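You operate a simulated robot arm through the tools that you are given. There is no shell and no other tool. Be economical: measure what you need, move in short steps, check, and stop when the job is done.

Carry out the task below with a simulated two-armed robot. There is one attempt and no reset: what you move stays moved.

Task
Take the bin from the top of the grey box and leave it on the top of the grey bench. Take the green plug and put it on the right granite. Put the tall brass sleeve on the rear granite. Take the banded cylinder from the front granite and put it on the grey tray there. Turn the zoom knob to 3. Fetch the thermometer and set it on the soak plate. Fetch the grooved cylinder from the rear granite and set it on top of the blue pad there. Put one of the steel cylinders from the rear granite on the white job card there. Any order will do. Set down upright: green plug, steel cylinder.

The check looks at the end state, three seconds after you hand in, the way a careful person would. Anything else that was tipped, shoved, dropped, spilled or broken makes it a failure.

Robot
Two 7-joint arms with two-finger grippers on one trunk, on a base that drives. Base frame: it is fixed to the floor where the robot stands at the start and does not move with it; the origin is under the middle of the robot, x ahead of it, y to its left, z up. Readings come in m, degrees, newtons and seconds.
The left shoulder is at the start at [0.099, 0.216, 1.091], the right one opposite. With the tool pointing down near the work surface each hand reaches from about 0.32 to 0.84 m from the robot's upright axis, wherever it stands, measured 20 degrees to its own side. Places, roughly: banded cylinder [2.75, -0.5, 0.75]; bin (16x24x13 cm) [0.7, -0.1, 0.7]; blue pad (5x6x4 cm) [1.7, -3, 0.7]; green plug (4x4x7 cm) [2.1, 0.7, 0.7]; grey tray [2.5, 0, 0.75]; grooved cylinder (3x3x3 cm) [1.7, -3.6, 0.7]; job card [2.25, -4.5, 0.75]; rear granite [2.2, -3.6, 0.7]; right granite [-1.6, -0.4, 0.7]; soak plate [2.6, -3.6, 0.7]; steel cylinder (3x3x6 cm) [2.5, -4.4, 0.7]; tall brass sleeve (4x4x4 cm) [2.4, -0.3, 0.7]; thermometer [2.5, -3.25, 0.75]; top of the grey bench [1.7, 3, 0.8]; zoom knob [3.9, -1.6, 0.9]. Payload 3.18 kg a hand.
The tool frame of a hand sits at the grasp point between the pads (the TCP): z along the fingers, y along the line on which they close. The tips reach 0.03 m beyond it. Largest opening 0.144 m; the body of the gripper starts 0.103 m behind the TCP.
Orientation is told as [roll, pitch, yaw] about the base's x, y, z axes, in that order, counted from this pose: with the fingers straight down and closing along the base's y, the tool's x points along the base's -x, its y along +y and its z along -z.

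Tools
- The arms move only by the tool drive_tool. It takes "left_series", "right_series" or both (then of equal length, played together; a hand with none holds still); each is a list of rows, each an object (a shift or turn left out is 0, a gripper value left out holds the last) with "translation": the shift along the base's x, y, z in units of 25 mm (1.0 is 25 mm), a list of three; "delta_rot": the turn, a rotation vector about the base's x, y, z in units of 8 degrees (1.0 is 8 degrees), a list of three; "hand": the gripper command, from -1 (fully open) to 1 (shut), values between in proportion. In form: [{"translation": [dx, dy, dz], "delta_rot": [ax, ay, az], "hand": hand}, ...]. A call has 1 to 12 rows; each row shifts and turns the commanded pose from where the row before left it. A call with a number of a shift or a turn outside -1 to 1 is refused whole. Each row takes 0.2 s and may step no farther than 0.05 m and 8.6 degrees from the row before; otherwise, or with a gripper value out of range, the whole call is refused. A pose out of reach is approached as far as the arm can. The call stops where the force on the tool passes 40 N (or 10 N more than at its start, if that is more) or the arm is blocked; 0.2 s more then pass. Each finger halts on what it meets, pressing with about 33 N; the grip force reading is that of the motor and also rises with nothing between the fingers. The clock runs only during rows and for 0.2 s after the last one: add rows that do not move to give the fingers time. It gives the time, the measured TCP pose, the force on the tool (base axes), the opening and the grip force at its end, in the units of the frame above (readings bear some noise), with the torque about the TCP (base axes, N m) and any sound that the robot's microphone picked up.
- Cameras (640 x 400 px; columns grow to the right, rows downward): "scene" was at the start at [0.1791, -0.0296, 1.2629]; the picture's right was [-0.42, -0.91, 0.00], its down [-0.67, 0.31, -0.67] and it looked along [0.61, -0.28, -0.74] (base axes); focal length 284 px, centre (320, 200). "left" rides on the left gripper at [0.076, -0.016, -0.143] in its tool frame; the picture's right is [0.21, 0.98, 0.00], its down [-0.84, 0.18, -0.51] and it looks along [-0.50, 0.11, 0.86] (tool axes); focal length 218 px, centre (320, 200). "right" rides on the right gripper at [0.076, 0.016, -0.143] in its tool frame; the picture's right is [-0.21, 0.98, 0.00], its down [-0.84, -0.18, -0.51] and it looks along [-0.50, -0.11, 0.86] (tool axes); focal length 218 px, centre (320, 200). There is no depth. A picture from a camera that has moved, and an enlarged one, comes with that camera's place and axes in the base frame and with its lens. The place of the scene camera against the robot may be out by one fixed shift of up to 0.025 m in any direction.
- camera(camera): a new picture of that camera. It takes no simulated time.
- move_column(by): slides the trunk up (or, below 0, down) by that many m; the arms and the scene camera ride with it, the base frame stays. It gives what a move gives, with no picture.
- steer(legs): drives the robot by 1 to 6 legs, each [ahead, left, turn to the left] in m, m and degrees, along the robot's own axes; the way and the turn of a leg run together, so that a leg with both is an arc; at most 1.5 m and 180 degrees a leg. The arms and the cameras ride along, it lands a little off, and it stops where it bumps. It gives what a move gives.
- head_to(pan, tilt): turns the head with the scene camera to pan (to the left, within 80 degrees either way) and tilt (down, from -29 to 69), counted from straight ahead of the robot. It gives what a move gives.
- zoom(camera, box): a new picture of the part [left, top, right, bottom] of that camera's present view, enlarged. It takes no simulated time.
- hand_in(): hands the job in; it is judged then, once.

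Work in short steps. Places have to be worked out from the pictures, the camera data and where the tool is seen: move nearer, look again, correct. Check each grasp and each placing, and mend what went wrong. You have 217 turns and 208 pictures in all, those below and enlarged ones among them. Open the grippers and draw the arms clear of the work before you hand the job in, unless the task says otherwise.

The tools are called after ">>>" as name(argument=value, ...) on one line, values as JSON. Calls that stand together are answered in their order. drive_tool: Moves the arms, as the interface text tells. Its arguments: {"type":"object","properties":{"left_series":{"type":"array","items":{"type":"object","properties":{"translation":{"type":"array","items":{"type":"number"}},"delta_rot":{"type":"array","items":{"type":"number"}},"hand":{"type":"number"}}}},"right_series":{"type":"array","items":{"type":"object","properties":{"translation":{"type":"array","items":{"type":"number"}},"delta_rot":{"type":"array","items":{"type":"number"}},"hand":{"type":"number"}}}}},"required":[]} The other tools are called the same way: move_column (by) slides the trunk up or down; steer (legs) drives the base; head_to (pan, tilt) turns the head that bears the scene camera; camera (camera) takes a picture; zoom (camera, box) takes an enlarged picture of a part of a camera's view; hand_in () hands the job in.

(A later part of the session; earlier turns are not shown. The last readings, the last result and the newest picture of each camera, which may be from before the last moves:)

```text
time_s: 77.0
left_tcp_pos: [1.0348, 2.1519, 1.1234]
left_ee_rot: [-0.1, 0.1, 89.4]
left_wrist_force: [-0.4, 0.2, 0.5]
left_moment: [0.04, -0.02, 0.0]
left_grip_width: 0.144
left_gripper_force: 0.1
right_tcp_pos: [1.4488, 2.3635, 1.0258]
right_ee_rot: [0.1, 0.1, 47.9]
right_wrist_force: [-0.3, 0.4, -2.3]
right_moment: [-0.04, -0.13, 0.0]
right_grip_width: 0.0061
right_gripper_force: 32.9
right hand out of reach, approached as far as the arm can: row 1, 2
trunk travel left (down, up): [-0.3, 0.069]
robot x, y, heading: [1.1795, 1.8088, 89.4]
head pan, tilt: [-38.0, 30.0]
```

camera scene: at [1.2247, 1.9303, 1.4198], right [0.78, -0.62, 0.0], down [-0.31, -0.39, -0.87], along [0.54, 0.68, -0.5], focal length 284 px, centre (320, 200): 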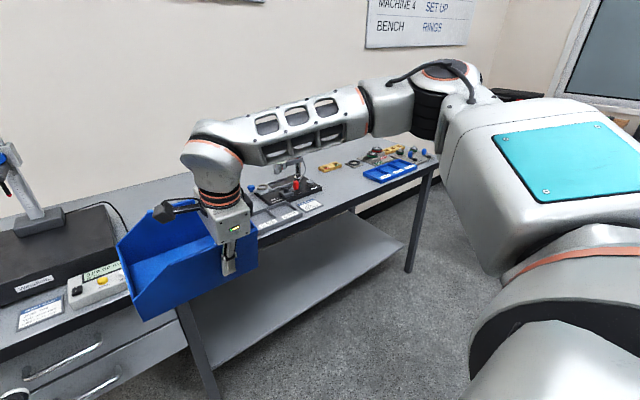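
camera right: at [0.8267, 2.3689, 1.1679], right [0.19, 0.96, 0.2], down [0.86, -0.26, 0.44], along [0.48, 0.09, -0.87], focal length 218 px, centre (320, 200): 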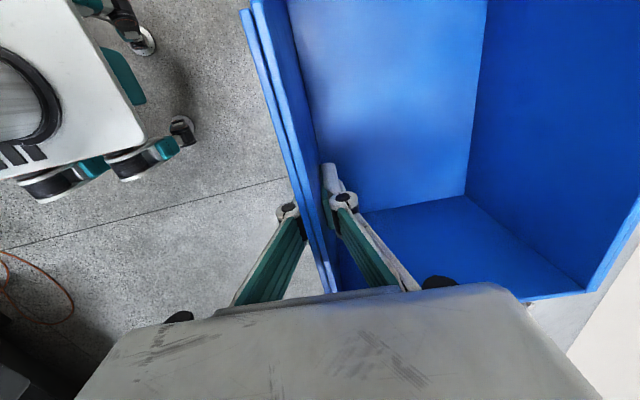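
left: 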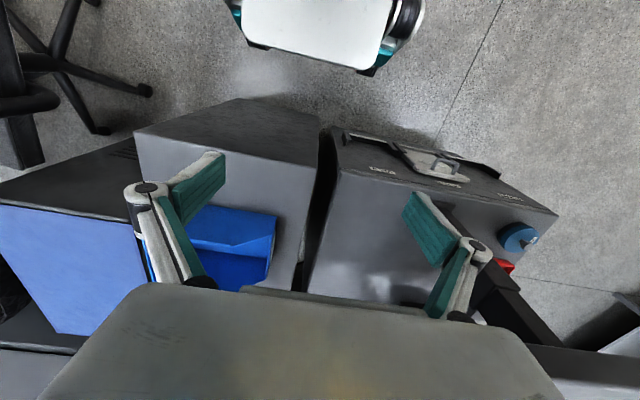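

>>> drive_tool(right_series=[{"delta_rot": [0, 0, 0.877]}, {"delta_rot": [0, 0, 0.877]}, {"delta_rot": [0, 0, 0.877]}, {"delta_rot": [0, 0, 0.877]}, {"delta_rot": [0, 0, 0.877]}, {"delta_rot": [0, 0, 0.877]}])

>>> steer(legs=[[0, -0.7, 0.6]])

>>> head_to(pan=-22, tilt=38)

>>> camera(camera="scene")

>>> camera(camera="right")

```text
time_s: 78.4
left_tcp_pos: [1.0353, 2.1509, 1.1231]
left_ee_rot: [-0.2, 0.0, 89.5]
left_wrist_force: [0.4, 0.5, 0.7]
left_moment: [-0.02, 0.0, -0.02]
left_grip_width: 0.1438
left_gripper_force: 0.2
right_tcp_pos: [1.4481, 2.3639, 1.025]
right_ee_rot: [0.1, 0.1, 90.1]
right_wrist_force: [0.4, -0.7, -2.0]
right_moment: [0.06, -0.14, 0.0]
right_grip_width: 0.0061
right_gripper_force: 33.6
trunk travel left (down, up): [-0.3, 0.069]
robot x, y, heading: [1.1763, 1.8139, 89.7]
head pan, tilt: [-38.0, 30.0]
```

```text
time_s: 84.9
left_tcp_pos: [1.72, 2.1472, 1.1245]
left_ee_rot: [-0.1, 0.0, 90.0]
left_wrist_force: [-0.1, -0.2, 0.5]
left_moment: [0.0, 0.01, -0.01]
left_grip_width: 0.1441
left_gripper_force: 0.1
right_tcp_pos: [2.1317, 2.3621, 1.0261]
right_ee_rot: [0.1, 0.2, 90.3]
right_wrist_force: [0.3, 0.5, -2.1]
right_moment: [0.1, -0.12, 0.01]
right_grip_width: 0.0058
right_gripper_force: 33.3
trunk travel left (down, up): [-0.3, 0.069]
robot x, y, heading: [1.8699, 1.8117, 89.9]
head pan, tilt: [-38.0, 30.0]
```

```text
time_s: 85.7
left_tcp_pos: [1.7195, 2.1476, 1.1244]
left_ee_rot: [-0.1, 0.0, 90.0]
left_wrist_force: [0.4, 0.3, 0.1]
left_moment: [-0.03, 0.01, 0.02]
left_grip_width: 0.1439
left_gripper_force: 0.1
right_tcp_pos: [2.13, 2.363, 1.0266]
right_ee_rot: [0.1, 0.1, 90.4]
right_wrist_force: [0.4, -0.6, -2.2]
right_moment: [0.08, -0.13, 0.0]
right_grip_width: 0.0059
right_gripper_force: 32.8
trunk travel left (down, up): [-0.3, 0.069]
robot x, y, heading: [1.8724, 1.8054, 90.2]
head pan, tilt: [-22.0, 38.0]
```

```text
179 pictures are left
camera scene: at [1.8887, 1.9364, 1.4075], right [0.93, -0.38, 0.0], down [-0.23, -0.57, -0.79], along [0.3, 0.73, -0.62], focal length 284 px, centre (320, 200)
```

scene: 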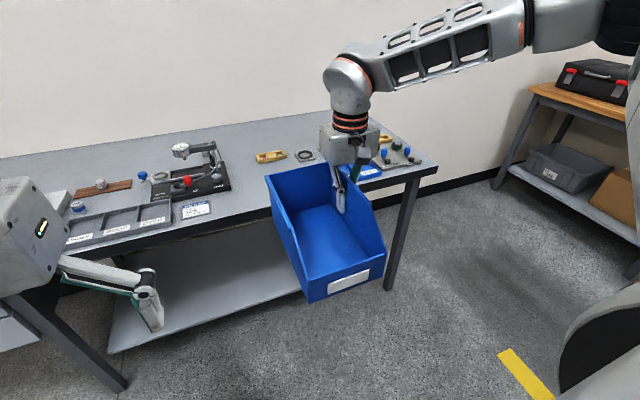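

```text
178 pictures are left
camera right: at [2.1148, 2.2866, 1.17], right [-0.98, 0.2, 0.0], down [0.17, 0.84, 0.51], along [0.1, 0.5, -0.86], focal length 218 px, centre (320, 200)
```

right: 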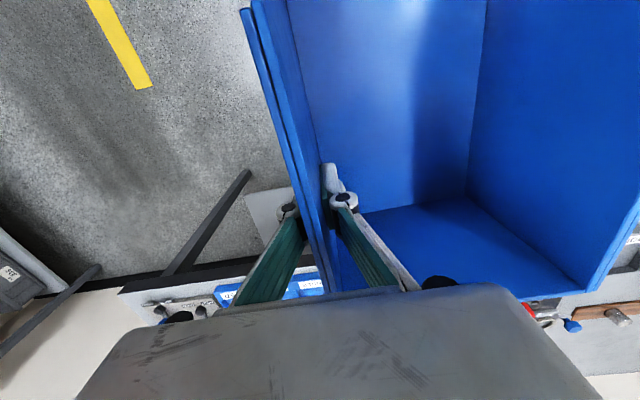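

Bench top estimated z≈0.83; gap x≈1.92–2.18. The bin's wall (TCP) should land at x≈2.13, y≈2.82. Drive ahead 0.3 m.

>>> steer(legs=[[0.3, 0, 0]])

>>> camera(camera="scene")

>>> camera(camera="right")

```text
time_s: 87.7
left_tcp_pos: [1.7209, 2.4433, 1.1233]
left_ee_rot: [0.0, 0.0, 89.8]
left_wrist_force: [-0.5, 0.6, -1.2]
left_moment: [0.0, 0.01, 0.02]
left_grip_width: 0.144
left_gripper_force: 0.1
right_tcp_pos: [2.1334, 2.6574, 1.0267]
right_ee_rot: [0.0, 0.1, 90.2]
right_wrist_force: [-0.3, 0.1, -2.1]
right_moment: [0.05, -0.13, -0.02]
right_grip_width: 0.0058
right_gripper_force: 33.3
trunk travel left (down, up): [-0.3, 0.069]
robot x, y, heading: [1.865, 2.1052, 89.6]
head pan, tilt: [-22.0, 38.0]
```

```text
177 pictures are left
camera scene: at [1.8897, 2.2329, 1.4074], right [0.93, -0.38, 0.0], down [-0.23, -0.57, -0.79], along [0.3, 0.73, -0.62], focal length 284 px, centre (320, 200)
```

scene: 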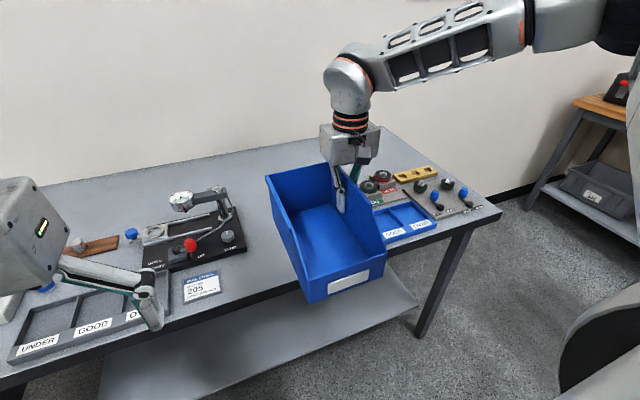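

```text
176 pictures are left
camera right: at [2.1173, 2.5821, 1.1698], right [-0.98, 0.2, 0.0], down [0.18, 0.84, 0.51], along [0.1, 0.5, -0.86], focal length 218 px, centre (320, 200)
```

right: 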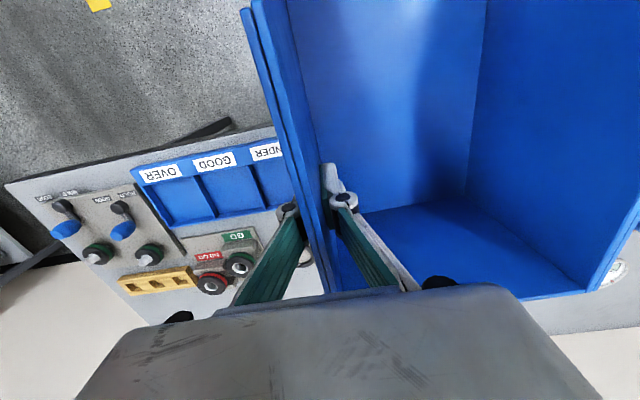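

Wrist view confirms tray's left end at x≈2.175 and bench edge y≈2.64. Move the bin forward 0.16 m and lower partially.

>>> drive_tool(right_series=[{"translation": [0, 0.93, 0]}, {"translation": [0, 0.93, 0]}, {"translation": [0, 0.93, 0]}, {"translation": [0, 0.93, 0]}, {"translation": [0, 0.93, 0]}, {"translation": [0, 0.93, 0]}, {"translation": [0, 0.93, 0]}, {"translation": [0, 0, -0.6]}, {"translation": [0, 0, -0.6]}])

>>> camera(camera="scene")

>>> camera(camera="right")

```text
time_s: 89.7
left_tcp_pos: [1.7216, 2.4434, 1.1243]
left_ee_rot: [-0.1, 0.0, 89.8]
left_wrist_force: [-0.5, -0.3, -0.3]
left_moment: [0.0, 0.02, -0.01]
left_grip_width: 0.1441
left_gripper_force: 0.1
right_tcp_pos: [2.1615, 2.7352, 1.0035]
right_ee_rot: [0.2, 0.0, 90.1]
right_wrist_force: [-1.0, 0.2, -2.4]
right_moment: [0.07, -0.13, 0.01]
right_grip_width: 0.0063
right_gripper_force: 33.0
right hand out of reach, approached as far as the arm can: row 3, 4, 5, 6, 7, 9
trunk travel left (down, up): [-0.3, 0.069]
robot x, y, heading: [1.8668, 2.1034, 90.0]
head pan, tilt: [-22.0, 38.0]
```

```text
175 pictures are left
camera scene: at [1.8898, 2.2322, 1.4074], right [0.93, -0.38, 0.0], down [-0.23, -0.57, -0.79], along [0.3, 0.73, -0.62], focal length 284 px, centre (320, 200)
```

scene: 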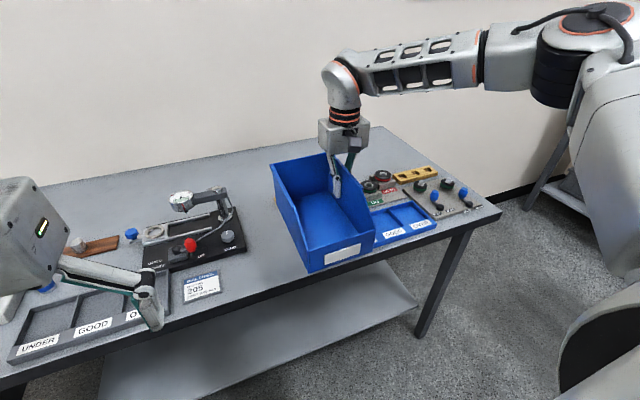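

```text
174 pictures are left
camera right: at [2.1451, 2.6595, 1.147], right [-0.98, 0.2, 0.0], down [0.18, 0.84, 0.51], along [0.1, 0.5, -0.86], focal length 218 px, centre (320, 200)
```

right: 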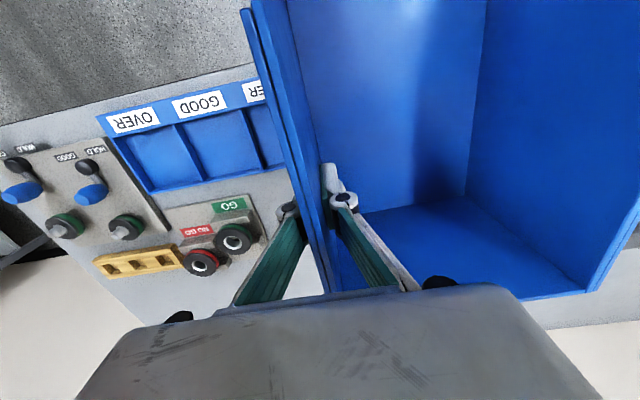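

The arm reached its limit short; I move the base ahead 8.5 cm and left 3 cm instead.

>>> steer(legs=[[0.085, 0.03, 0]])

>>> camera(camera="right")

>>> camera(camera="scene")

```text
time_s: 90.8
left_tcp_pos: [1.6938, 2.5295, 1.1241]
left_ee_rot: [-0.1, -0.1, 89.7]
left_wrist_force: [0.1, 0.7, 0.3]
left_moment: [-0.03, -0.01, 0.0]
left_grip_width: 0.144
left_gripper_force: 0.0
right_tcp_pos: [2.1334, 2.8218, 1.0042]
right_ee_rot: [0.2, 0.0, 90.2]
right_wrist_force: [0.5, -0.2, -2.5]
right_moment: [0.0, -0.15, -0.02]
right_grip_width: 0.006
right_gripper_force: 32.9
trunk travel left (down, up): [-0.3, 0.069]
robot x, y, heading: [1.8375, 2.192, 89.3]
head pan, tilt: [-22.0, 38.0]
```

```text
173 pictures are left
camera right: at [2.1167, 2.7454, 1.1469], right [-0.98, 0.21, 0.0], down [0.18, 0.84, 0.51], along [0.1, 0.5, -0.86], focal length 218 px, centre (320, 200)
```

right: 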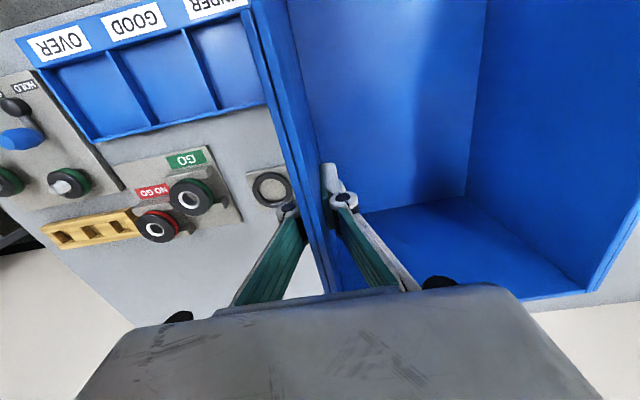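

```text
172 pictures are left
camera scene: at [1.861, 2.3185, 1.4074], right [0.93, -0.38, 0.0], down [-0.23, -0.57, -0.79], along [0.3, 0.73, -0.62], focal length 284 px, centre (320, 200)
```

scene: 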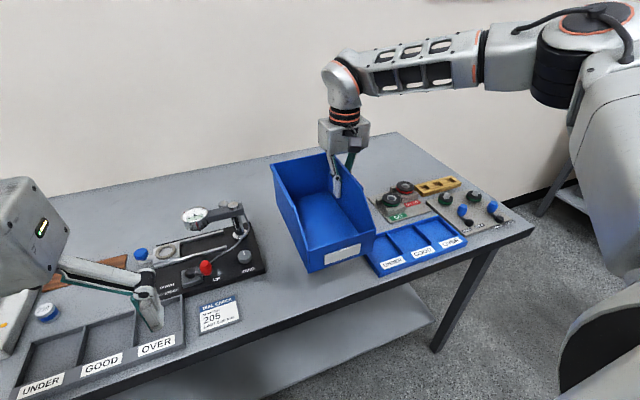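

Position is good. Lower gently toward the bench.

>>> drive_tool(right_series=[{"translation": [0, -0.15, -0.5]}, {"translation": [0, -0.15, -0.5]}, {"translation": [0, 0, -0.5]}, {"translation": [0, 0, -0.5]}, {"translation": [0, 0, -0.4]}])

>>> camera(camera="scene")

```text
time_s: 92.0
left_tcp_pos: [1.6946, 2.5297, 1.1242]
left_ee_rot: [-0.1, 0.0, 89.7]
left_wrist_force: [0.0, 0.4, -0.4]
left_moment: [0.02, 0.04, 0.01]
left_grip_width: 0.1438
left_gripper_force: 0.0
right_tcp_pos: [2.1389, 2.8041, 0.9468]
right_ee_rot: [0.3, -0.2, 90.2]
right_wrist_force: [0.6, 0.3, -1.3]
right_moment: [0.04, -0.14, 0.05]
right_grip_width: 0.0063
right_gripper_force: 33.1
right hand out of reach, approached as far as the arm can: row 3, 4, 5
trunk travel left (down, up): [-0.3, 0.069]
robot x, y, heading: [1.8369, 2.1898, 89.4]
head pan, tilt: [-22.0, 38.0]
```

```text
171 pictures are left
camera scene: at [1.8614, 2.3175, 1.4074], right [0.93, -0.38, 0.0], down [-0.23, -0.57, -0.79], along [0.3, 0.73, -0.62], focal length 284 px, centre (320, 200)
```

scene: 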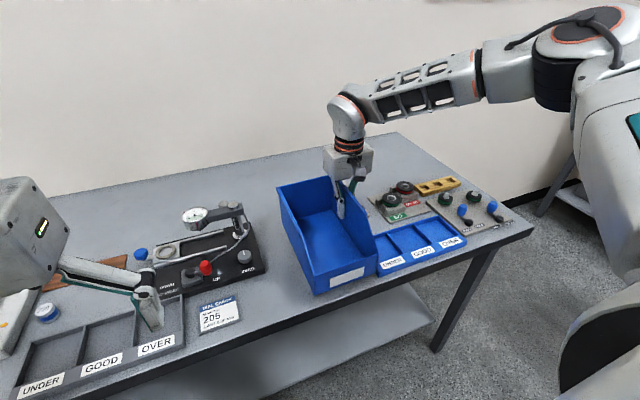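

>>> move_column(by=-0.02)

>>> camera(camera="scene")

```text
time_s: 92.7
left_tcp_pos: [1.6941, 2.5283, 1.1049]
left_ee_rot: [-0.1, -0.1, 89.7]
left_wrist_force: [0.3, -0.1, 1.2]
left_moment: [0.04, 0.03, 0.0]
left_grip_width: 0.1439
left_gripper_force: 0.0
right_tcp_pos: [2.1376, 2.8034, 0.9283]
right_ee_rot: [0.3, -0.1, 90.1]
right_wrist_force: [0.3, -1.4, -1.9]
right_moment: [0.12, -0.13, 0.01]
right_grip_width: 0.0063
right_gripper_force: 32.8
trunk travel left (down, up): [-0.28, 0.089]
robot x, y, heading: [1.8413, 2.1869, 89.9]
head pan, tilt: [-22.0, 38.0]
```

```text
170 pictures are left
camera scene: at [1.8612, 2.3218, 1.3871], right [0.93, -0.38, 0.0], down [-0.23, -0.57, -0.79], along [0.3, 0.73, -0.62], focal length 284 px, centre (320, 200)
```

scene: 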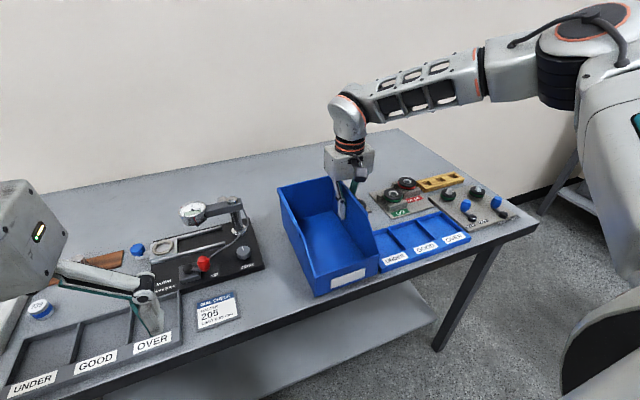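

Bin's front is very near the bench edge; move base ahead 2.5 cm before lowering.

>>> steer(legs=[[0.025, 0.005, 0]])

>>> move_column(by=-0.01)

>>> zoom(camera="scene", box=[220, 140, 480, 300])

```text
time_s: 93.5
left_tcp_pos: [1.6884, 2.5549, 1.1046]
left_ee_rot: [-0.1, 0.0, 89.7]
left_wrist_force: [-0.6, 1.1, -0.7]
left_moment: [-0.02, -0.02, 0.0]
left_grip_width: 0.1441
left_gripper_force: 0.1
right_tcp_pos: [2.1332, 2.8302, 0.9264]
right_ee_rot: [0.2, 0.0, 90.2]
right_wrist_force: [0.5, -0.1, -2.2]
right_moment: [0.06, -0.15, 0.03]
right_grip_width: 0.0062
right_gripper_force: 32.8
trunk travel left (down, up): [-0.28, 0.089]
robot x, y, heading: [1.8329, 2.2146, 89.6]
head pan, tilt: [-22.0, 38.0]
```

```text
time_s: 94.0
left_tcp_pos: [1.6884, 2.5531, 1.0945]
left_ee_rot: [-0.2, 0.0, 89.7]
left_wrist_force: [-0.7, 0.5, 0.4]
left_moment: [0.0, -0.01, -0.01]
left_grip_width: 0.1441
left_gripper_force: 0.1
right_tcp_pos: [2.1341, 2.8277, 0.9173]
right_ee_rot: [0.2, 0.0, 90.3]
right_wrist_force: [-0.7, -0.4, -2.1]
right_moment: [0.08, -0.11, 0.01]
right_grip_width: 0.006
right_gripper_force: 33.2
trunk travel left (down, up): [-0.27, 0.099]
robot x, y, heading: [1.8359, 2.2137, 89.5]
head pan, tilt: [-22.0, 38.0]
```

```text
2.46 times, centred on (350, 220) of scene
camera zoom: at [1.8565, 2.3501, 1.3766], right [0.93, -0.38, 0.0], down [-0.23, -0.57, -0.79], along [0.3, 0.73, -0.62], focal length 699 px, centre (246, 151)
```

zoom: 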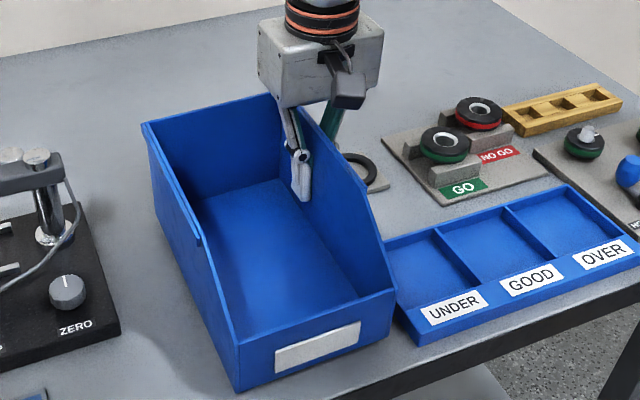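

>>> move_column(by=-0.012)

>>> move_column(by=-0.008)

>>> zoom(camera="scene", box=[220, 140, 480, 300])

```text
time_s: 94.7
left_tcp_pos: [1.6889, 2.5527, 1.0821]
left_ee_rot: [-0.1, 0.0, 89.6]
left_wrist_force: [0.5, 0.1, 0.3]
left_moment: [0.03, 0.01, -0.01]
left_grip_width: 0.1439
left_gripper_force: 0.0
right_tcp_pos: [2.1337, 2.8283, 0.9057]
right_ee_rot: [0.1, -0.2, 90.3]
right_wrist_force: [0.2, 0.0, -2.0]
right_moment: [-0.06, -0.01, -0.03]
right_grip_width: 0.0057
right_gripper_force: 33.3
trunk travel left (down, up): [-0.258, 0.111]
robot x, y, heading: [1.8357, 2.2142, 89.5]
head pan, tilt: [-22.0, 38.0]
```

```text
time_s: 95.2
left_tcp_pos: [1.6887, 2.5509, 1.0743]
left_ee_rot: [0.0, -0.1, 89.7]
left_wrist_force: [0.0, 0.6, 0.4]
left_moment: [-0.03, -0.01, 0.03]
left_grip_width: 0.1439
left_gripper_force: 0.0
right_tcp_pos: [2.1335, 2.8289, 0.9028]
right_ee_rot: [0.2, -0.6, 90.1]
right_wrist_force: [5.9, -2.7, 33.0]
right_moment: [-0.11, -0.17, 0.14]
right_grip_width: 0.006
right_gripper_force: 33.5
trunk travel left (down, up): [-0.25, 0.119]
robot x, y, heading: [1.8348, 2.2121, 89.9]
head pan, tilt: [-22.0, 38.0]
```

```text
2.46 times, centred on (350, 220) of scene
camera zoom: at [1.856, 2.3562, 1.357], right [0.93, -0.38, 0.0], down [-0.23, -0.57, -0.79], along [0.3, 0.73, -0.61], focal length 699 px, centre (246, 151)
```

zoom: 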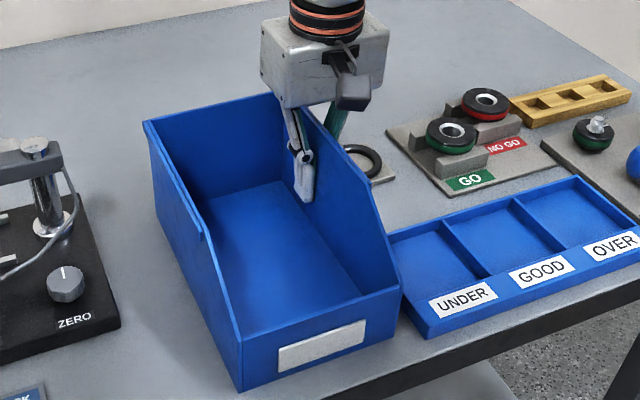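

Seated (33 N contact). Relieve slightly and open the fingers a little, then rise.

>>> move_column(by=0.004)

>>> drive_tool(right_series=[{"hand": 0.6}, {"hand": 0.5}, {"hand": 0.5}, {"hand": 0.5}])

>>> move_column(by=0.1)

>>> camera(camera="scene")

```text
time_s: 95.8
left_tcp_pos: [1.6888, 2.5522, 1.0781]
left_ee_rot: [-0.1, -0.1, 89.7]
left_wrist_force: [-0.2, -0.4, 0.8]
left_moment: [0.0, -0.02, -0.01]
left_grip_width: 0.1438
left_gripper_force: 0.1
right_tcp_pos: [2.1331, 2.8283, 0.9033]
right_ee_rot: [0.1, -0.3, 90.3]
right_wrist_force: [4.8, 3.1, 21.5]
right_moment: [0.72, -0.13, 0.04]
right_grip_width: 0.0058
right_gripper_force: 32.9
trunk travel left (down, up): [-0.254, 0.115]
robot x, y, heading: [1.8343, 2.2156, 89.6]
head pan, tilt: [-22.0, 38.0]
```

```text
time_s: 96.8
left_tcp_pos: [1.6883, 2.5526, 1.0791]
left_ee_rot: [-0.1, 0.0, 89.7]
left_wrist_force: [0.6, 0.7, -0.7]
left_moment: [0.0, 0.05, 0.01]
left_grip_width: 0.144
left_gripper_force: 0.0
right_tcp_pos: [2.1342, 2.8286, 0.9005]
right_ee_rot: [0.2, 0.0, 90.2]
right_wrist_force: [0.2, 0.2, 0.4]
right_moment: [0.02, 0.0, 0.02]
right_grip_width: 0.0358
right_gripper_force: 0.0
trunk travel left (down, up): [-0.254, 0.115]
robot x, y, heading: [1.832, 2.2155, 89.4]
head pan, tilt: [-22.0, 38.0]
```

```text
time_s: 98.1
left_tcp_pos: [1.6878, 2.553, 1.1773]
left_ee_rot: [-0.1, 0.2, 89.7]
left_wrist_force: [-0.7, 0.5, 0.3]
left_moment: [-0.02, -0.02, -0.04]
left_grip_width: 0.1438
left_gripper_force: 0.2
right_tcp_pos: [2.1348, 2.8284, 1.0076]
right_ee_rot: [0.2, -0.7, 90.2]
right_wrist_force: [0.7, 0.2, -0.8]
right_moment: [0.0, -0.03, 0.0]
right_grip_width: 0.0358
right_gripper_force: 0.0
trunk travel left (down, up): [-0.354, 0.015]
robot x, y, heading: [1.8361, 2.2141, 89.8]
head pan, tilt: [-22.0, 38.0]
```

```text
167 pictures are left
camera scene: at [1.8564, 2.3379, 1.4615], right [0.93, -0.38, 0.0], down [-0.23, -0.57, -0.79], along [0.3, 0.73, -0.62], focal length 284 px, centre (320, 200)
```

scene: 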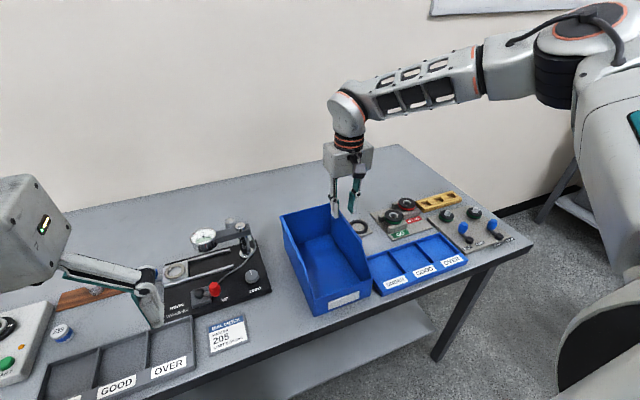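

Bin is placed. Back away and turn right to look toward the front granite from this side.

>>> steer(legs=[[-0.45, 0, 0]])

>>> steer(legs=[[0, 0, -90]])

>>> head_to(pan=-65, tilt=20)

>>> camera(camera="scene")

>>> head_to(pan=-10, tilt=20)

>>> camera(camera="scene")

```text
time_s: 100.8
left_tcp_pos: [1.6874, 2.1024, 1.1776]
left_ee_rot: [-0.1, 0.0, 89.7]
left_wrist_force: [0.0, -0.1, 1.2]
left_moment: [0.03, -0.01, 0.03]
left_grip_width: 0.1441
left_gripper_force: 0.0
right_tcp_pos: [2.1331, 2.3756, 1.0066]
right_ee_rot: [0.4, -0.7, 90.1]
right_wrist_force: [-0.2, -0.3, 0.3]
right_moment: [0.0, -0.01, 0.02]
right_grip_width: 0.0359
right_gripper_force: 0.1
trunk travel left (down, up): [-0.354, 0.015]
robot x, y, heading: [1.8341, 1.7652, 89.7]
head pan, tilt: [-22.0, 38.0]
```

```text
time_s: 105.0
left_tcp_pos: [2.1674, 1.9162, 1.178]
left_ee_rot: [-0.1, 0.0, 1.1]
left_wrist_force: [0.3, 0.3, 0.2]
left_moment: [0.0, -0.05, 0.01]
left_grip_width: 0.1439
left_gripper_force: 0.0
right_tcp_pos: [2.453, 1.4773, 1.008]
right_ee_rot: [0.3, -0.7, 1.5]
right_wrist_force: [-0.2, 0.5, 0.9]
right_moment: [0.03, 0.0, 0.01]
right_grip_width: 0.036
right_gripper_force: 0.1
trunk travel left (down, up): [-0.354, 0.015]
robot x, y, heading: [1.8335, 1.7593, 1.2]
head pan, tilt: [-22.0, 38.0]
```

```text
time_s: 106.1
left_tcp_pos: [2.1664, 1.9163, 1.1768]
left_ee_rot: [-0.1, 0.1, 1.1]
left_wrist_force: [0.2, 0.0, 0.0]
left_moment: [0.0, 0.0, 0.01]
left_grip_width: 0.144
left_gripper_force: 0.1
right_tcp_pos: [2.4533, 1.4768, 1.0079]
right_ee_rot: [0.3, -0.7, 1.5]
right_wrist_force: [0.5, 0.0, 0.1]
right_moment: [0.0, 0.04, -0.02]
right_grip_width: 0.036
right_gripper_force: 0.0
trunk travel left (down, up): [-0.354, 0.015]
robot x, y, heading: [1.8319, 1.7616, 0.8]
head pan, tilt: [-65.0, 20.0]
```

```text
166 pictures are left
camera scene: at [1.9022, 1.6837, 1.49], right [-0.9, -0.44, 0.0], down [-0.15, 0.31, -0.94], along [0.41, -0.84, -0.34], focal length 284 px, centre (320, 200)
```

scene: 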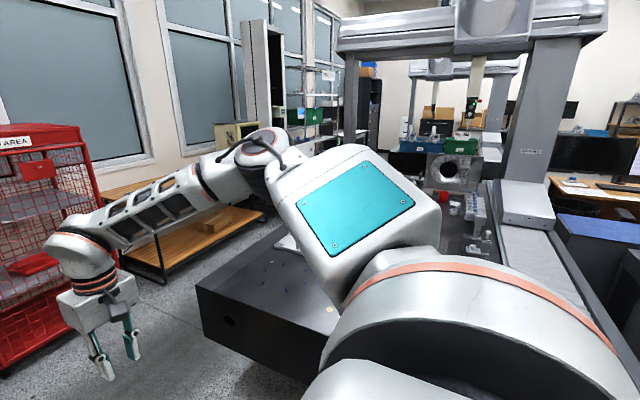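

```text
time_s: 107.3
left_tcp_pos: [2.1682, 1.9164, 1.1789]
left_ee_rot: [-0.1, 0.0, 1.1]
left_wrist_force: [0.3, -0.3, 0.4]
left_moment: [-0.01, 0.07, 0.0]
left_grip_width: 0.144
left_gripper_force: 0.0
right_tcp_pos: [2.4518, 1.4759, 1.0076]
right_ee_rot: [0.3, -0.8, 1.5]
right_wrist_force: [1.4, 0.2, -0.3]
right_moment: [-0.04, -0.02, 0.01]
right_grip_width: 0.0358
right_gripper_force: 0.0
trunk travel left (down, up): [-0.354, 0.015]
robot x, y, heading: [1.8317, 1.7618, 1.0]
head pan, tilt: [-10.0, 20.0]
```

```text
165 pictures are left
camera scene: at [1.9532, 1.7528, 1.49], right [-0.16, -0.99, 0.0], down [-0.34, 0.05, -0.94], along [0.93, -0.15, -0.34], focal length 284 px, centre (320, 200)
```

scene: 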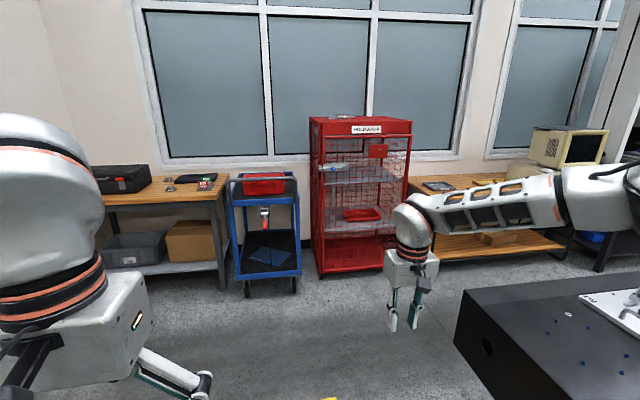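

The front granite is the black table to the right, its end at y≈1.0 and far edge x≈2.8. I move ahead a bit and turn to face -y to view its top.

>>> steer(legs=[[0.4, 0.05, -90]])

>>> head_to(pan=0, tilt=30)

>>> camera(camera="scene")

```text
time_s: 111.5
left_tcp_pos: [2.2802, 1.2136, 1.1788]
left_ee_rot: [-0.1, 0.0, -88.4]
left_wrist_force: [-0.8, -0.5, 0.7]
left_moment: [0.04, -0.02, 0.01]
left_grip_width: 0.1441
left_gripper_force: 0.0
right_tcp_pos: [1.844, 0.9241, 1.0082]
right_ee_rot: [0.3, -0.7, -87.9]
right_wrist_force: [-0.4, 1.4, 0.3]
right_moment: [0.02, 0.03, 0.03]
right_grip_width: 0.036
right_gripper_force: 0.0
trunk travel left (down, up): [-0.354, 0.015]
robot x, y, heading: [2.1197, 1.5447, -88.4]
head pan, tilt: [-10.0, 20.0]
cut short: leg 1
```

```text
time_s: 112.2
left_tcp_pos: [2.2802, 1.2131, 1.1784]
left_ee_rot: [-0.1, 0.0, -88.4]
left_wrist_force: [0.0, -0.4, -0.5]
left_moment: [-0.03, 0.03, -0.01]
left_grip_width: 0.1441
left_gripper_force: 0.0
right_tcp_pos: [1.8435, 0.9239, 1.0081]
right_ee_rot: [0.3, -0.7, -87.9]
right_wrist_force: [-0.2, 0.1, 0.8]
right_moment: [-0.03, 0.0, 0.0]
right_grip_width: 0.0359
right_gripper_force: 0.0
trunk travel left (down, up): [-0.354, 0.015]
robot x, y, heading: [2.1234, 1.5444, -88.2]
head pan, tilt: [0.0, 30.0]
```

```text
164 pictures are left
camera scene: at [2.1165, 1.4205, 1.474], right [-1.0, -0.03, 0.0], down [-0.01, 0.5, -0.87], along [0.02, -0.87, -0.5], focal length 284 px, centre (320, 200)
```

scene: 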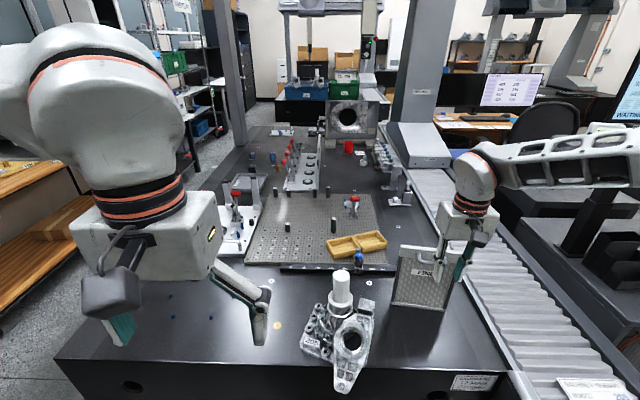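

The leg was cut short; check whether something was touched.

>>> camera(camera="right")

>>> zoom(camera="scene", box=[220, 110, 540, 310])

>>> camera(camera="left")

```text
163 pictures are left
camera right: at [1.8555, 1.0028, 1.1502], right [0.98, -0.17, 0.01], down [-0.15, -0.84, 0.52], along [-0.08, -0.51, -0.86], focal length 218 px, centre (320, 200)
```

right: 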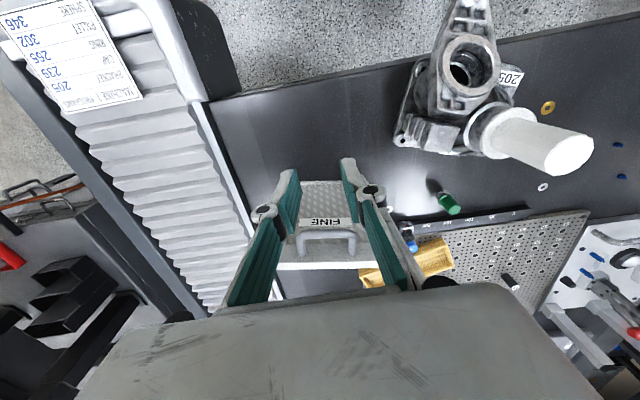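

```text
2.00 times, centred on (380, 210) of scene
camera zoom: at [2.1165, 1.4205, 1.474], right [-1.0, -0.03, 0.0], down [-0.01, 0.5, -0.87], along [0.02, -0.87, -0.5], focal length 568 px, centre (200, 180)
```

zoom: 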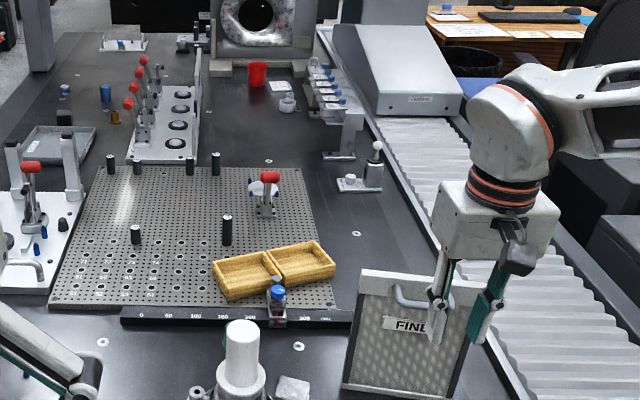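

```text
161 pictures are left
camera left: at [2.2618, 1.2888, 1.3204], right [0.97, 0.24, 0.0], down [0.2, -0.84, 0.51], along [0.12, -0.49, -0.86], focal length 218 px, centre (320, 200)
```

left: 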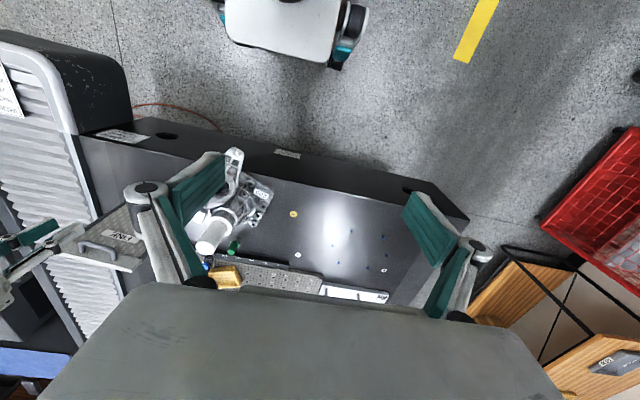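

Nothing seems disturbed. Green plug is near (2.09, 0.71), just behind the casting with the white post. I lift and retract the right hand, then go closer.

>>> drive_tool(right_series=[{"translation": [0, 0, 1], "hand": -0.2}, {"translation": [0, 0, 1]}, {"translation": [0, 0, 1]}, {"translation": [0, 0, 1]}, {"translation": [0, 0.7, 1]}, {"translation": [0, 1, 0]}, {"translation": [0, 1, 0]}, {"translation": [0, 1, 0]}, {"translation": [0, 1, 0]}, {"translation": [0, 1, 0]}, {"translation": [0, 1, 0]}])

>>> steer(legs=[[0.2, 0, 0]])

>>> head_to(pan=0, tilt=48)

>>> camera(camera="scene")

>>> camera(camera="right")

```text
time_s: 114.6
left_tcp_pos: [2.2801, 1.2122, 1.1779]
left_ee_rot: [-0.2, -0.1, -88.3]
left_wrist_force: [-0.9, 0.3, -0.3]
left_moment: [-0.01, 0.01, -0.02]
left_grip_width: 0.144
left_gripper_force: 0.0
right_tcp_pos: [1.8418, 1.0921, 1.131]
right_ee_rot: [0.3, -0.6, -88.0]
right_wrist_force: [-0.6, -0.4, -0.3]
right_moment: [-0.04, 0.02, -0.02]
right_grip_width: 0.0862
right_gripper_force: 0.1
trunk travel left (down, up): [-0.354, 0.015]
robot x, y, heading: [2.1233, 1.5487, -88.2]
head pan, tilt: [0.0, 30.0]
```

```text
time_s: 116.2
left_tcp_pos: [2.2858, 1.0126, 1.1766]
left_ee_rot: [0.0, -0.1, -88.3]
left_wrist_force: [-0.3, -0.6, -0.3]
left_moment: [0.03, -0.02, 0.02]
left_grip_width: 0.1442
left_gripper_force: 0.1
right_tcp_pos: [1.8466, 0.8906, 1.1307]
right_ee_rot: [0.3, -0.7, -88.0]
right_wrist_force: [0.1, 0.0, -0.8]
right_moment: [-0.01, 0.01, -0.02]
right_grip_width: 0.0863
right_gripper_force: 0.0
trunk travel left (down, up): [-0.354, 0.015]
robot x, y, heading: [2.1272, 1.3481, -88.2]
head pan, tilt: [0.0, 30.0]
```

```text
time_s: 117.0
left_tcp_pos: [2.284, 1.0117, 1.1787]
left_ee_rot: [-0.2, 0.1, -88.4]
left_wrist_force: [0.7, 0.2, -0.1]
left_moment: [0.02, 0.04, 0.0]
left_grip_width: 0.1441
left_gripper_force: 0.1
right_tcp_pos: [1.8478, 0.8914, 1.1306]
right_ee_rot: [0.3, -0.7, -88.1]
right_wrist_force: [-0.6, 0.0, 0.0]
right_moment: [0.02, 0.0, 0.01]
right_grip_width: 0.0861
right_gripper_force: 0.1
trunk travel left (down, up): [-0.354, 0.015]
robot x, y, heading: [2.1315, 1.3472, -88.6]
head pan, tilt: [0.0, 48.0]
```

```text
160 pictures are left
camera scene: at [2.1217, 1.2321, 1.4473], right [-1.0, -0.03, 0.0], down [-0.02, 0.74, -0.67], along [0.02, -0.67, -0.74], focal length 284 px, centre (320, 200)
```

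scene: 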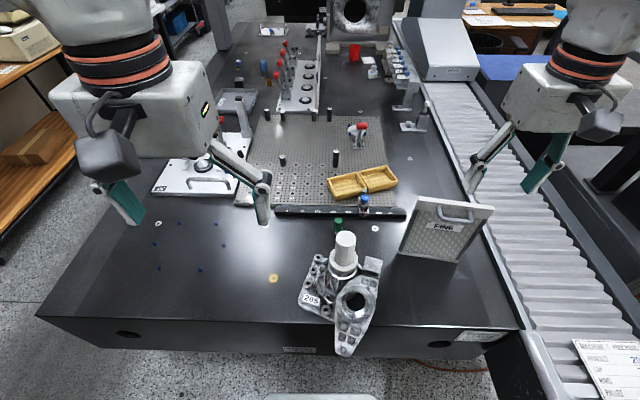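

```text
159 pictures are left
camera right: at [1.8599, 0.9708, 1.274], right [0.98, -0.17, 0.01], down [-0.15, -0.84, 0.52], along [-0.08, -0.51, -0.86], focal length 218 px, centre (320, 200)
```

right: 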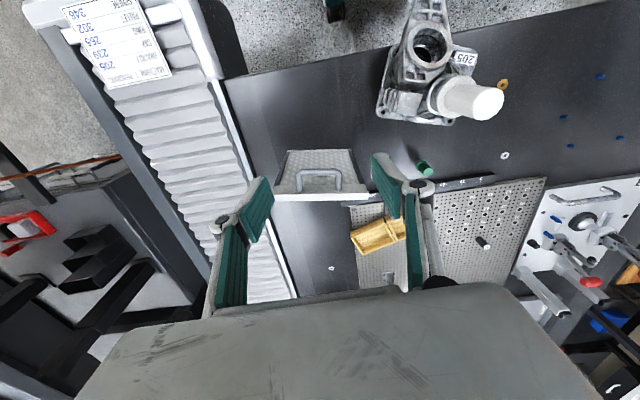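

>>> zoom(camera="scene", box=[260, 170, 420, 270])

>>> zoom(camera="right", box=[360, 60, 520, 200])

```text
4.00 times, centred on (340, 220) of scene
camera zoom: at [2.1217, 1.2321, 1.4473], right [-1.0, -0.03, 0.0], down [-0.02, 0.74, -0.67], along [0.02, -0.67, -0.74], focal length 1136 px, centre (240, 120)
```

zoom: 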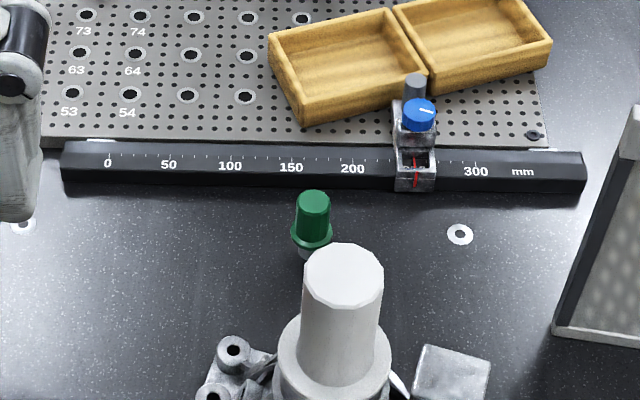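

```text
2.86 times, centred on (440, 130) of right
camera zoom: at [1.8599, 0.9708, 1.274], right [0.98, -0.17, 0.01], down [-0.15, -0.84, 0.52], along [-0.08, -0.51, -0.86], focal length 624 px, centre (-23, 400)
```

zoom: 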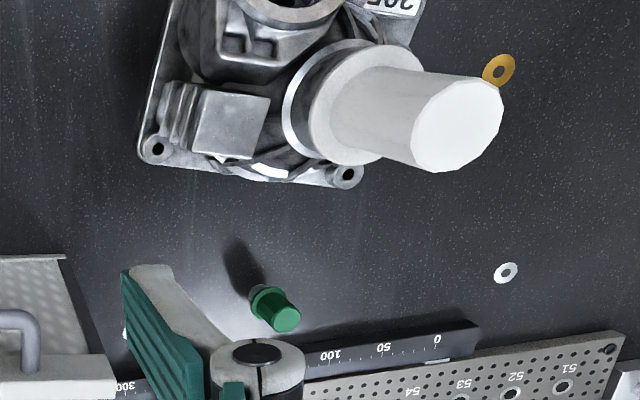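

Plug stands upright at about (2.082, 0.718), top z≈0.79; white post top z≈0.956 at (2.077, 0.892). I bring the right hand over the plug.

>>> drive_tool(right_series=[{"translation": [0.95, -0.7, 0]}, {"translation": [0.95, -0.7, 0]}, {"translation": [0.95, -0.7, 0]}, {"translation": [0.95, -0.7, 0]}, {"translation": [0.95, -0.7, 0]}, {"translation": [0.95, -0.7, 0]}, {"translation": [0.95, -0.7, 0]}, {"translation": [0.95, -0.7, 0]}, {"translation": [0.95, -0.7, 0]}, {"translation": [0.95, -0.7, 0]}])

>>> camera(camera="right")

```text
time_s: 119.2
left_tcp_pos: [2.286, 1.0127, 1.178]
left_ee_rot: [0.0, -0.1, -88.4]
left_wrist_force: [0.0, -0.2, -1.0]
left_moment: [0.01, 0.01, -0.02]
left_grip_width: 0.1441
left_gripper_force: 0.1
right_tcp_pos: [1.9647, 0.8053, 1.1325]
right_ee_rot: [0.4, -0.8, -88.1]
right_wrist_force: [-0.1, 0.0, 1.1]
right_moment: [-0.01, -0.02, 0.0]
right_grip_width: 0.0863
right_gripper_force: 0.0
right hand out of reach, approached as far as the arm can: row 5, 6, 7, 8, 9, 10
trunk travel left (down, up): [-0.354, 0.015]
robot x, y, heading: [2.1278, 1.3499, -88.2]
head pan, tilt: [0.0, 48.0]
```

```text
156 pictures are left
camera right: at [1.9752, 0.885, 1.2746], right [0.98, -0.17, 0.01], down [-0.15, -0.84, 0.52], along [-0.08, -0.51, -0.86], focal length 218 px, centre (320, 200)
```

right: 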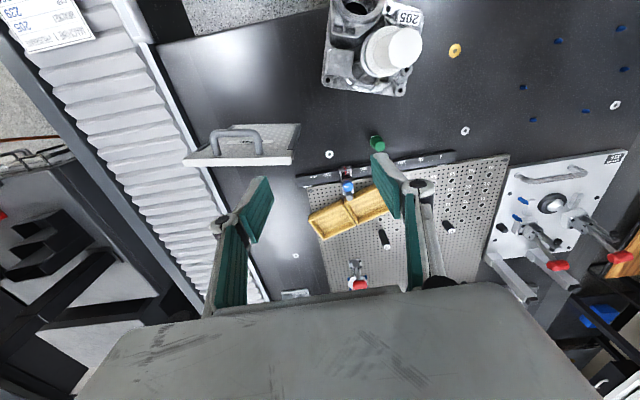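

Better with the base further left. Shift base 0.2 m left and lower trunk 0.1.

>>> steer(legs=[[0, 0.2, -1.5]])

>>> move_column(by=-0.08)

>>> drive_tool(right_series=[{"translation": [-0.7, -0.7, 0]}, {"translation": [-0.7, -0.7, 0]}, {"translation": [-0.7, -0.7, 0]}, {"translation": [-0.7, -0.7, 0]}, {"translation": [-0.7, -0.7, 0]}])

>>> camera(camera="right")

```text
time_s: 121.7
left_tcp_pos: [2.4787, 1.0106, 1.1774]
left_ee_rot: [0.0, 0.1, -90.1]
left_wrist_force: [-0.2, -0.2, -0.1]
left_moment: [0.03, -0.02, 0.02]
left_grip_width: 0.1439
left_gripper_force: 0.1
right_tcp_pos: [2.15, 0.8137, 1.1327]
right_ee_rot: [0.2, -0.7, -89.7]
right_wrist_force: [1.0, 0.1, 0.8]
right_moment: [0.0, -0.01, 0.02]
right_grip_width: 0.0862
right_gripper_force: 0.1
trunk travel left (down, up): [-0.354, 0.015]
robot x, y, heading: [2.3332, 1.3487, -90.5]
head pan, tilt: [0.0, 48.0]
```

```text
time_s: 122.8
left_tcp_pos: [2.4779, 1.0108, 1.0985]
left_ee_rot: [0.0, -0.1, -90.0]
left_wrist_force: [1.2, -0.4, -0.2]
left_moment: [-0.01, -0.01, -0.01]
left_grip_width: 0.1437
left_gripper_force: 0.1
right_tcp_pos: [2.1497, 0.8139, 1.054]
right_ee_rot: [0.4, -0.8, -89.7]
right_wrist_force: [0.6, -0.1, -0.1]
right_moment: [-0.02, 0.02, -0.02]
right_grip_width: 0.0862
right_gripper_force: 0.1
trunk travel left (down, up): [-0.274, 0.095]
robot x, y, heading: [2.332, 1.3453, -90.4]
head pan, tilt: [0.0, 48.0]
```

```text
time_s: 124.0
left_tcp_pos: [2.4783, 1.0103, 1.0976]
left_ee_rot: [-0.2, 0.0, -90.1]
left_wrist_force: [-0.4, -0.9, -0.6]
left_moment: [0.01, -0.04, -0.01]
left_grip_width: 0.1439
left_gripper_force: 0.0
right_tcp_pos: [2.0615, 0.7247, 1.0535]
right_ee_rot: [0.5, -0.8, -89.7]
right_wrist_force: [-0.6, -0.2, -0.4]
right_moment: [0.0, -0.04, 0.0]
right_grip_width: 0.0864
right_gripper_force: 0.1
trunk travel left (down, up): [-0.274, 0.095]
robot x, y, heading: [2.3326, 1.3501, -90.0]
head pan, tilt: [0.0, 48.0]
```

```text
155 pictures are left
camera right: at [2.0766, 0.8027, 1.1944], right [0.98, -0.2, 0.01], down [-0.18, -0.84, 0.52], along [-0.1, -0.51, -0.86], focal length 218 px, centre (320, 200)
```

right: 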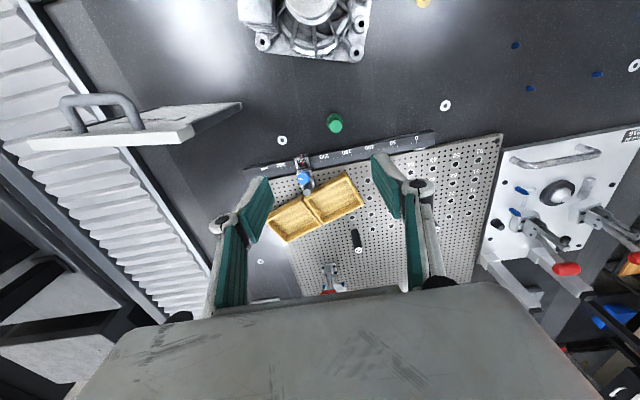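

Plug at ≈(2.087,0.716). Align and descend to z≈0.80 first, then check.

>>> drive_tool(right_series=[{"translation": [0.5, -0.18, -1]}, {"translation": [0.5, -0.18, -1]}, {"translation": [0, 0, -1]}, {"translation": [0, 0, -1]}, {"translation": [0, 0, -1]}, {"translation": [0, 0, -1]}, {"translation": [0, 0, -1]}, {"translation": [0, 0, -1]}])

>>> camera(camera="right")

>>> camera(camera="scene")

```text
time_s: 125.8
left_tcp_pos: [2.4778, 1.0111, 1.0965]
left_ee_rot: [-0.1, -0.1, -90.1]
left_wrist_force: [0.5, -0.1, -0.4]
left_moment: [-0.03, 0.0, 0.01]
left_grip_width: 0.1442
left_gripper_force: 0.1
right_tcp_pos: [2.0505, 0.7621, 0.873]
right_ee_rot: [0.5, -0.9, -89.7]
right_wrist_force: [0.7, 0.1, -0.7]
right_moment: [0.0, 0.0, 0.01]
right_grip_width: 0.0866
right_gripper_force: 0.0
right hand out of reach, approached as far as the arm can: row 2, 3, 4, 5, 6, 7, 8
trunk travel left (down, up): [-0.274, 0.095]
robot x, y, heading: [2.3345, 1.3463, -90.2]
head pan, tilt: [0.0, 48.0]
```

```text
154 pictures are left
camera right: at [2.0649, 0.8405, 1.0148], right [0.98, -0.2, 0.01], down [-0.18, -0.84, 0.52], along [-0.1, -0.51, -0.86], focal length 218 px, centre (320, 200)
```

right: 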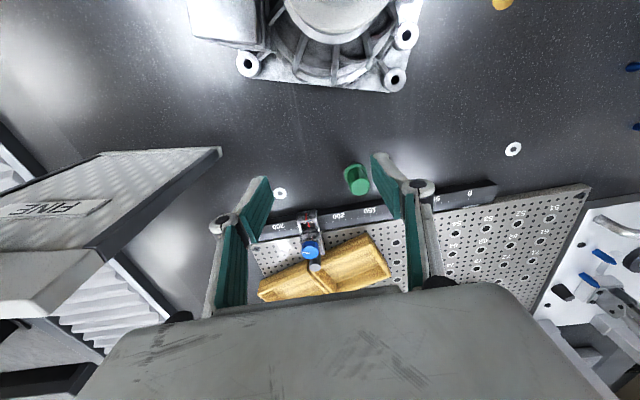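

```text
153 pictures are left
camera scene: at [2.3208, 1.223, 1.3663], right [-1.0, 0.0, 0.0], down [0.0, 0.74, -0.67], along [0.0, -0.67, -0.74], focal length 284 px, centre (320, 200)
```

scene: 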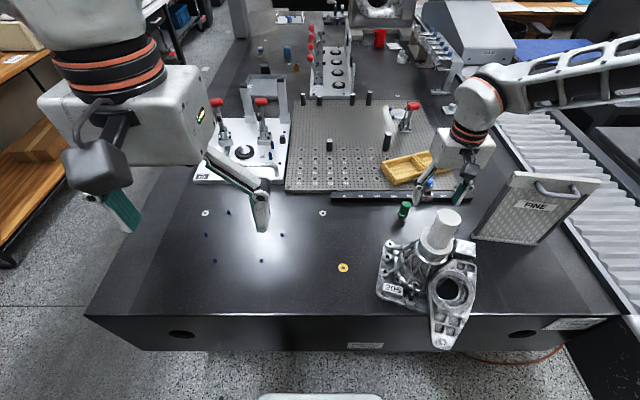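

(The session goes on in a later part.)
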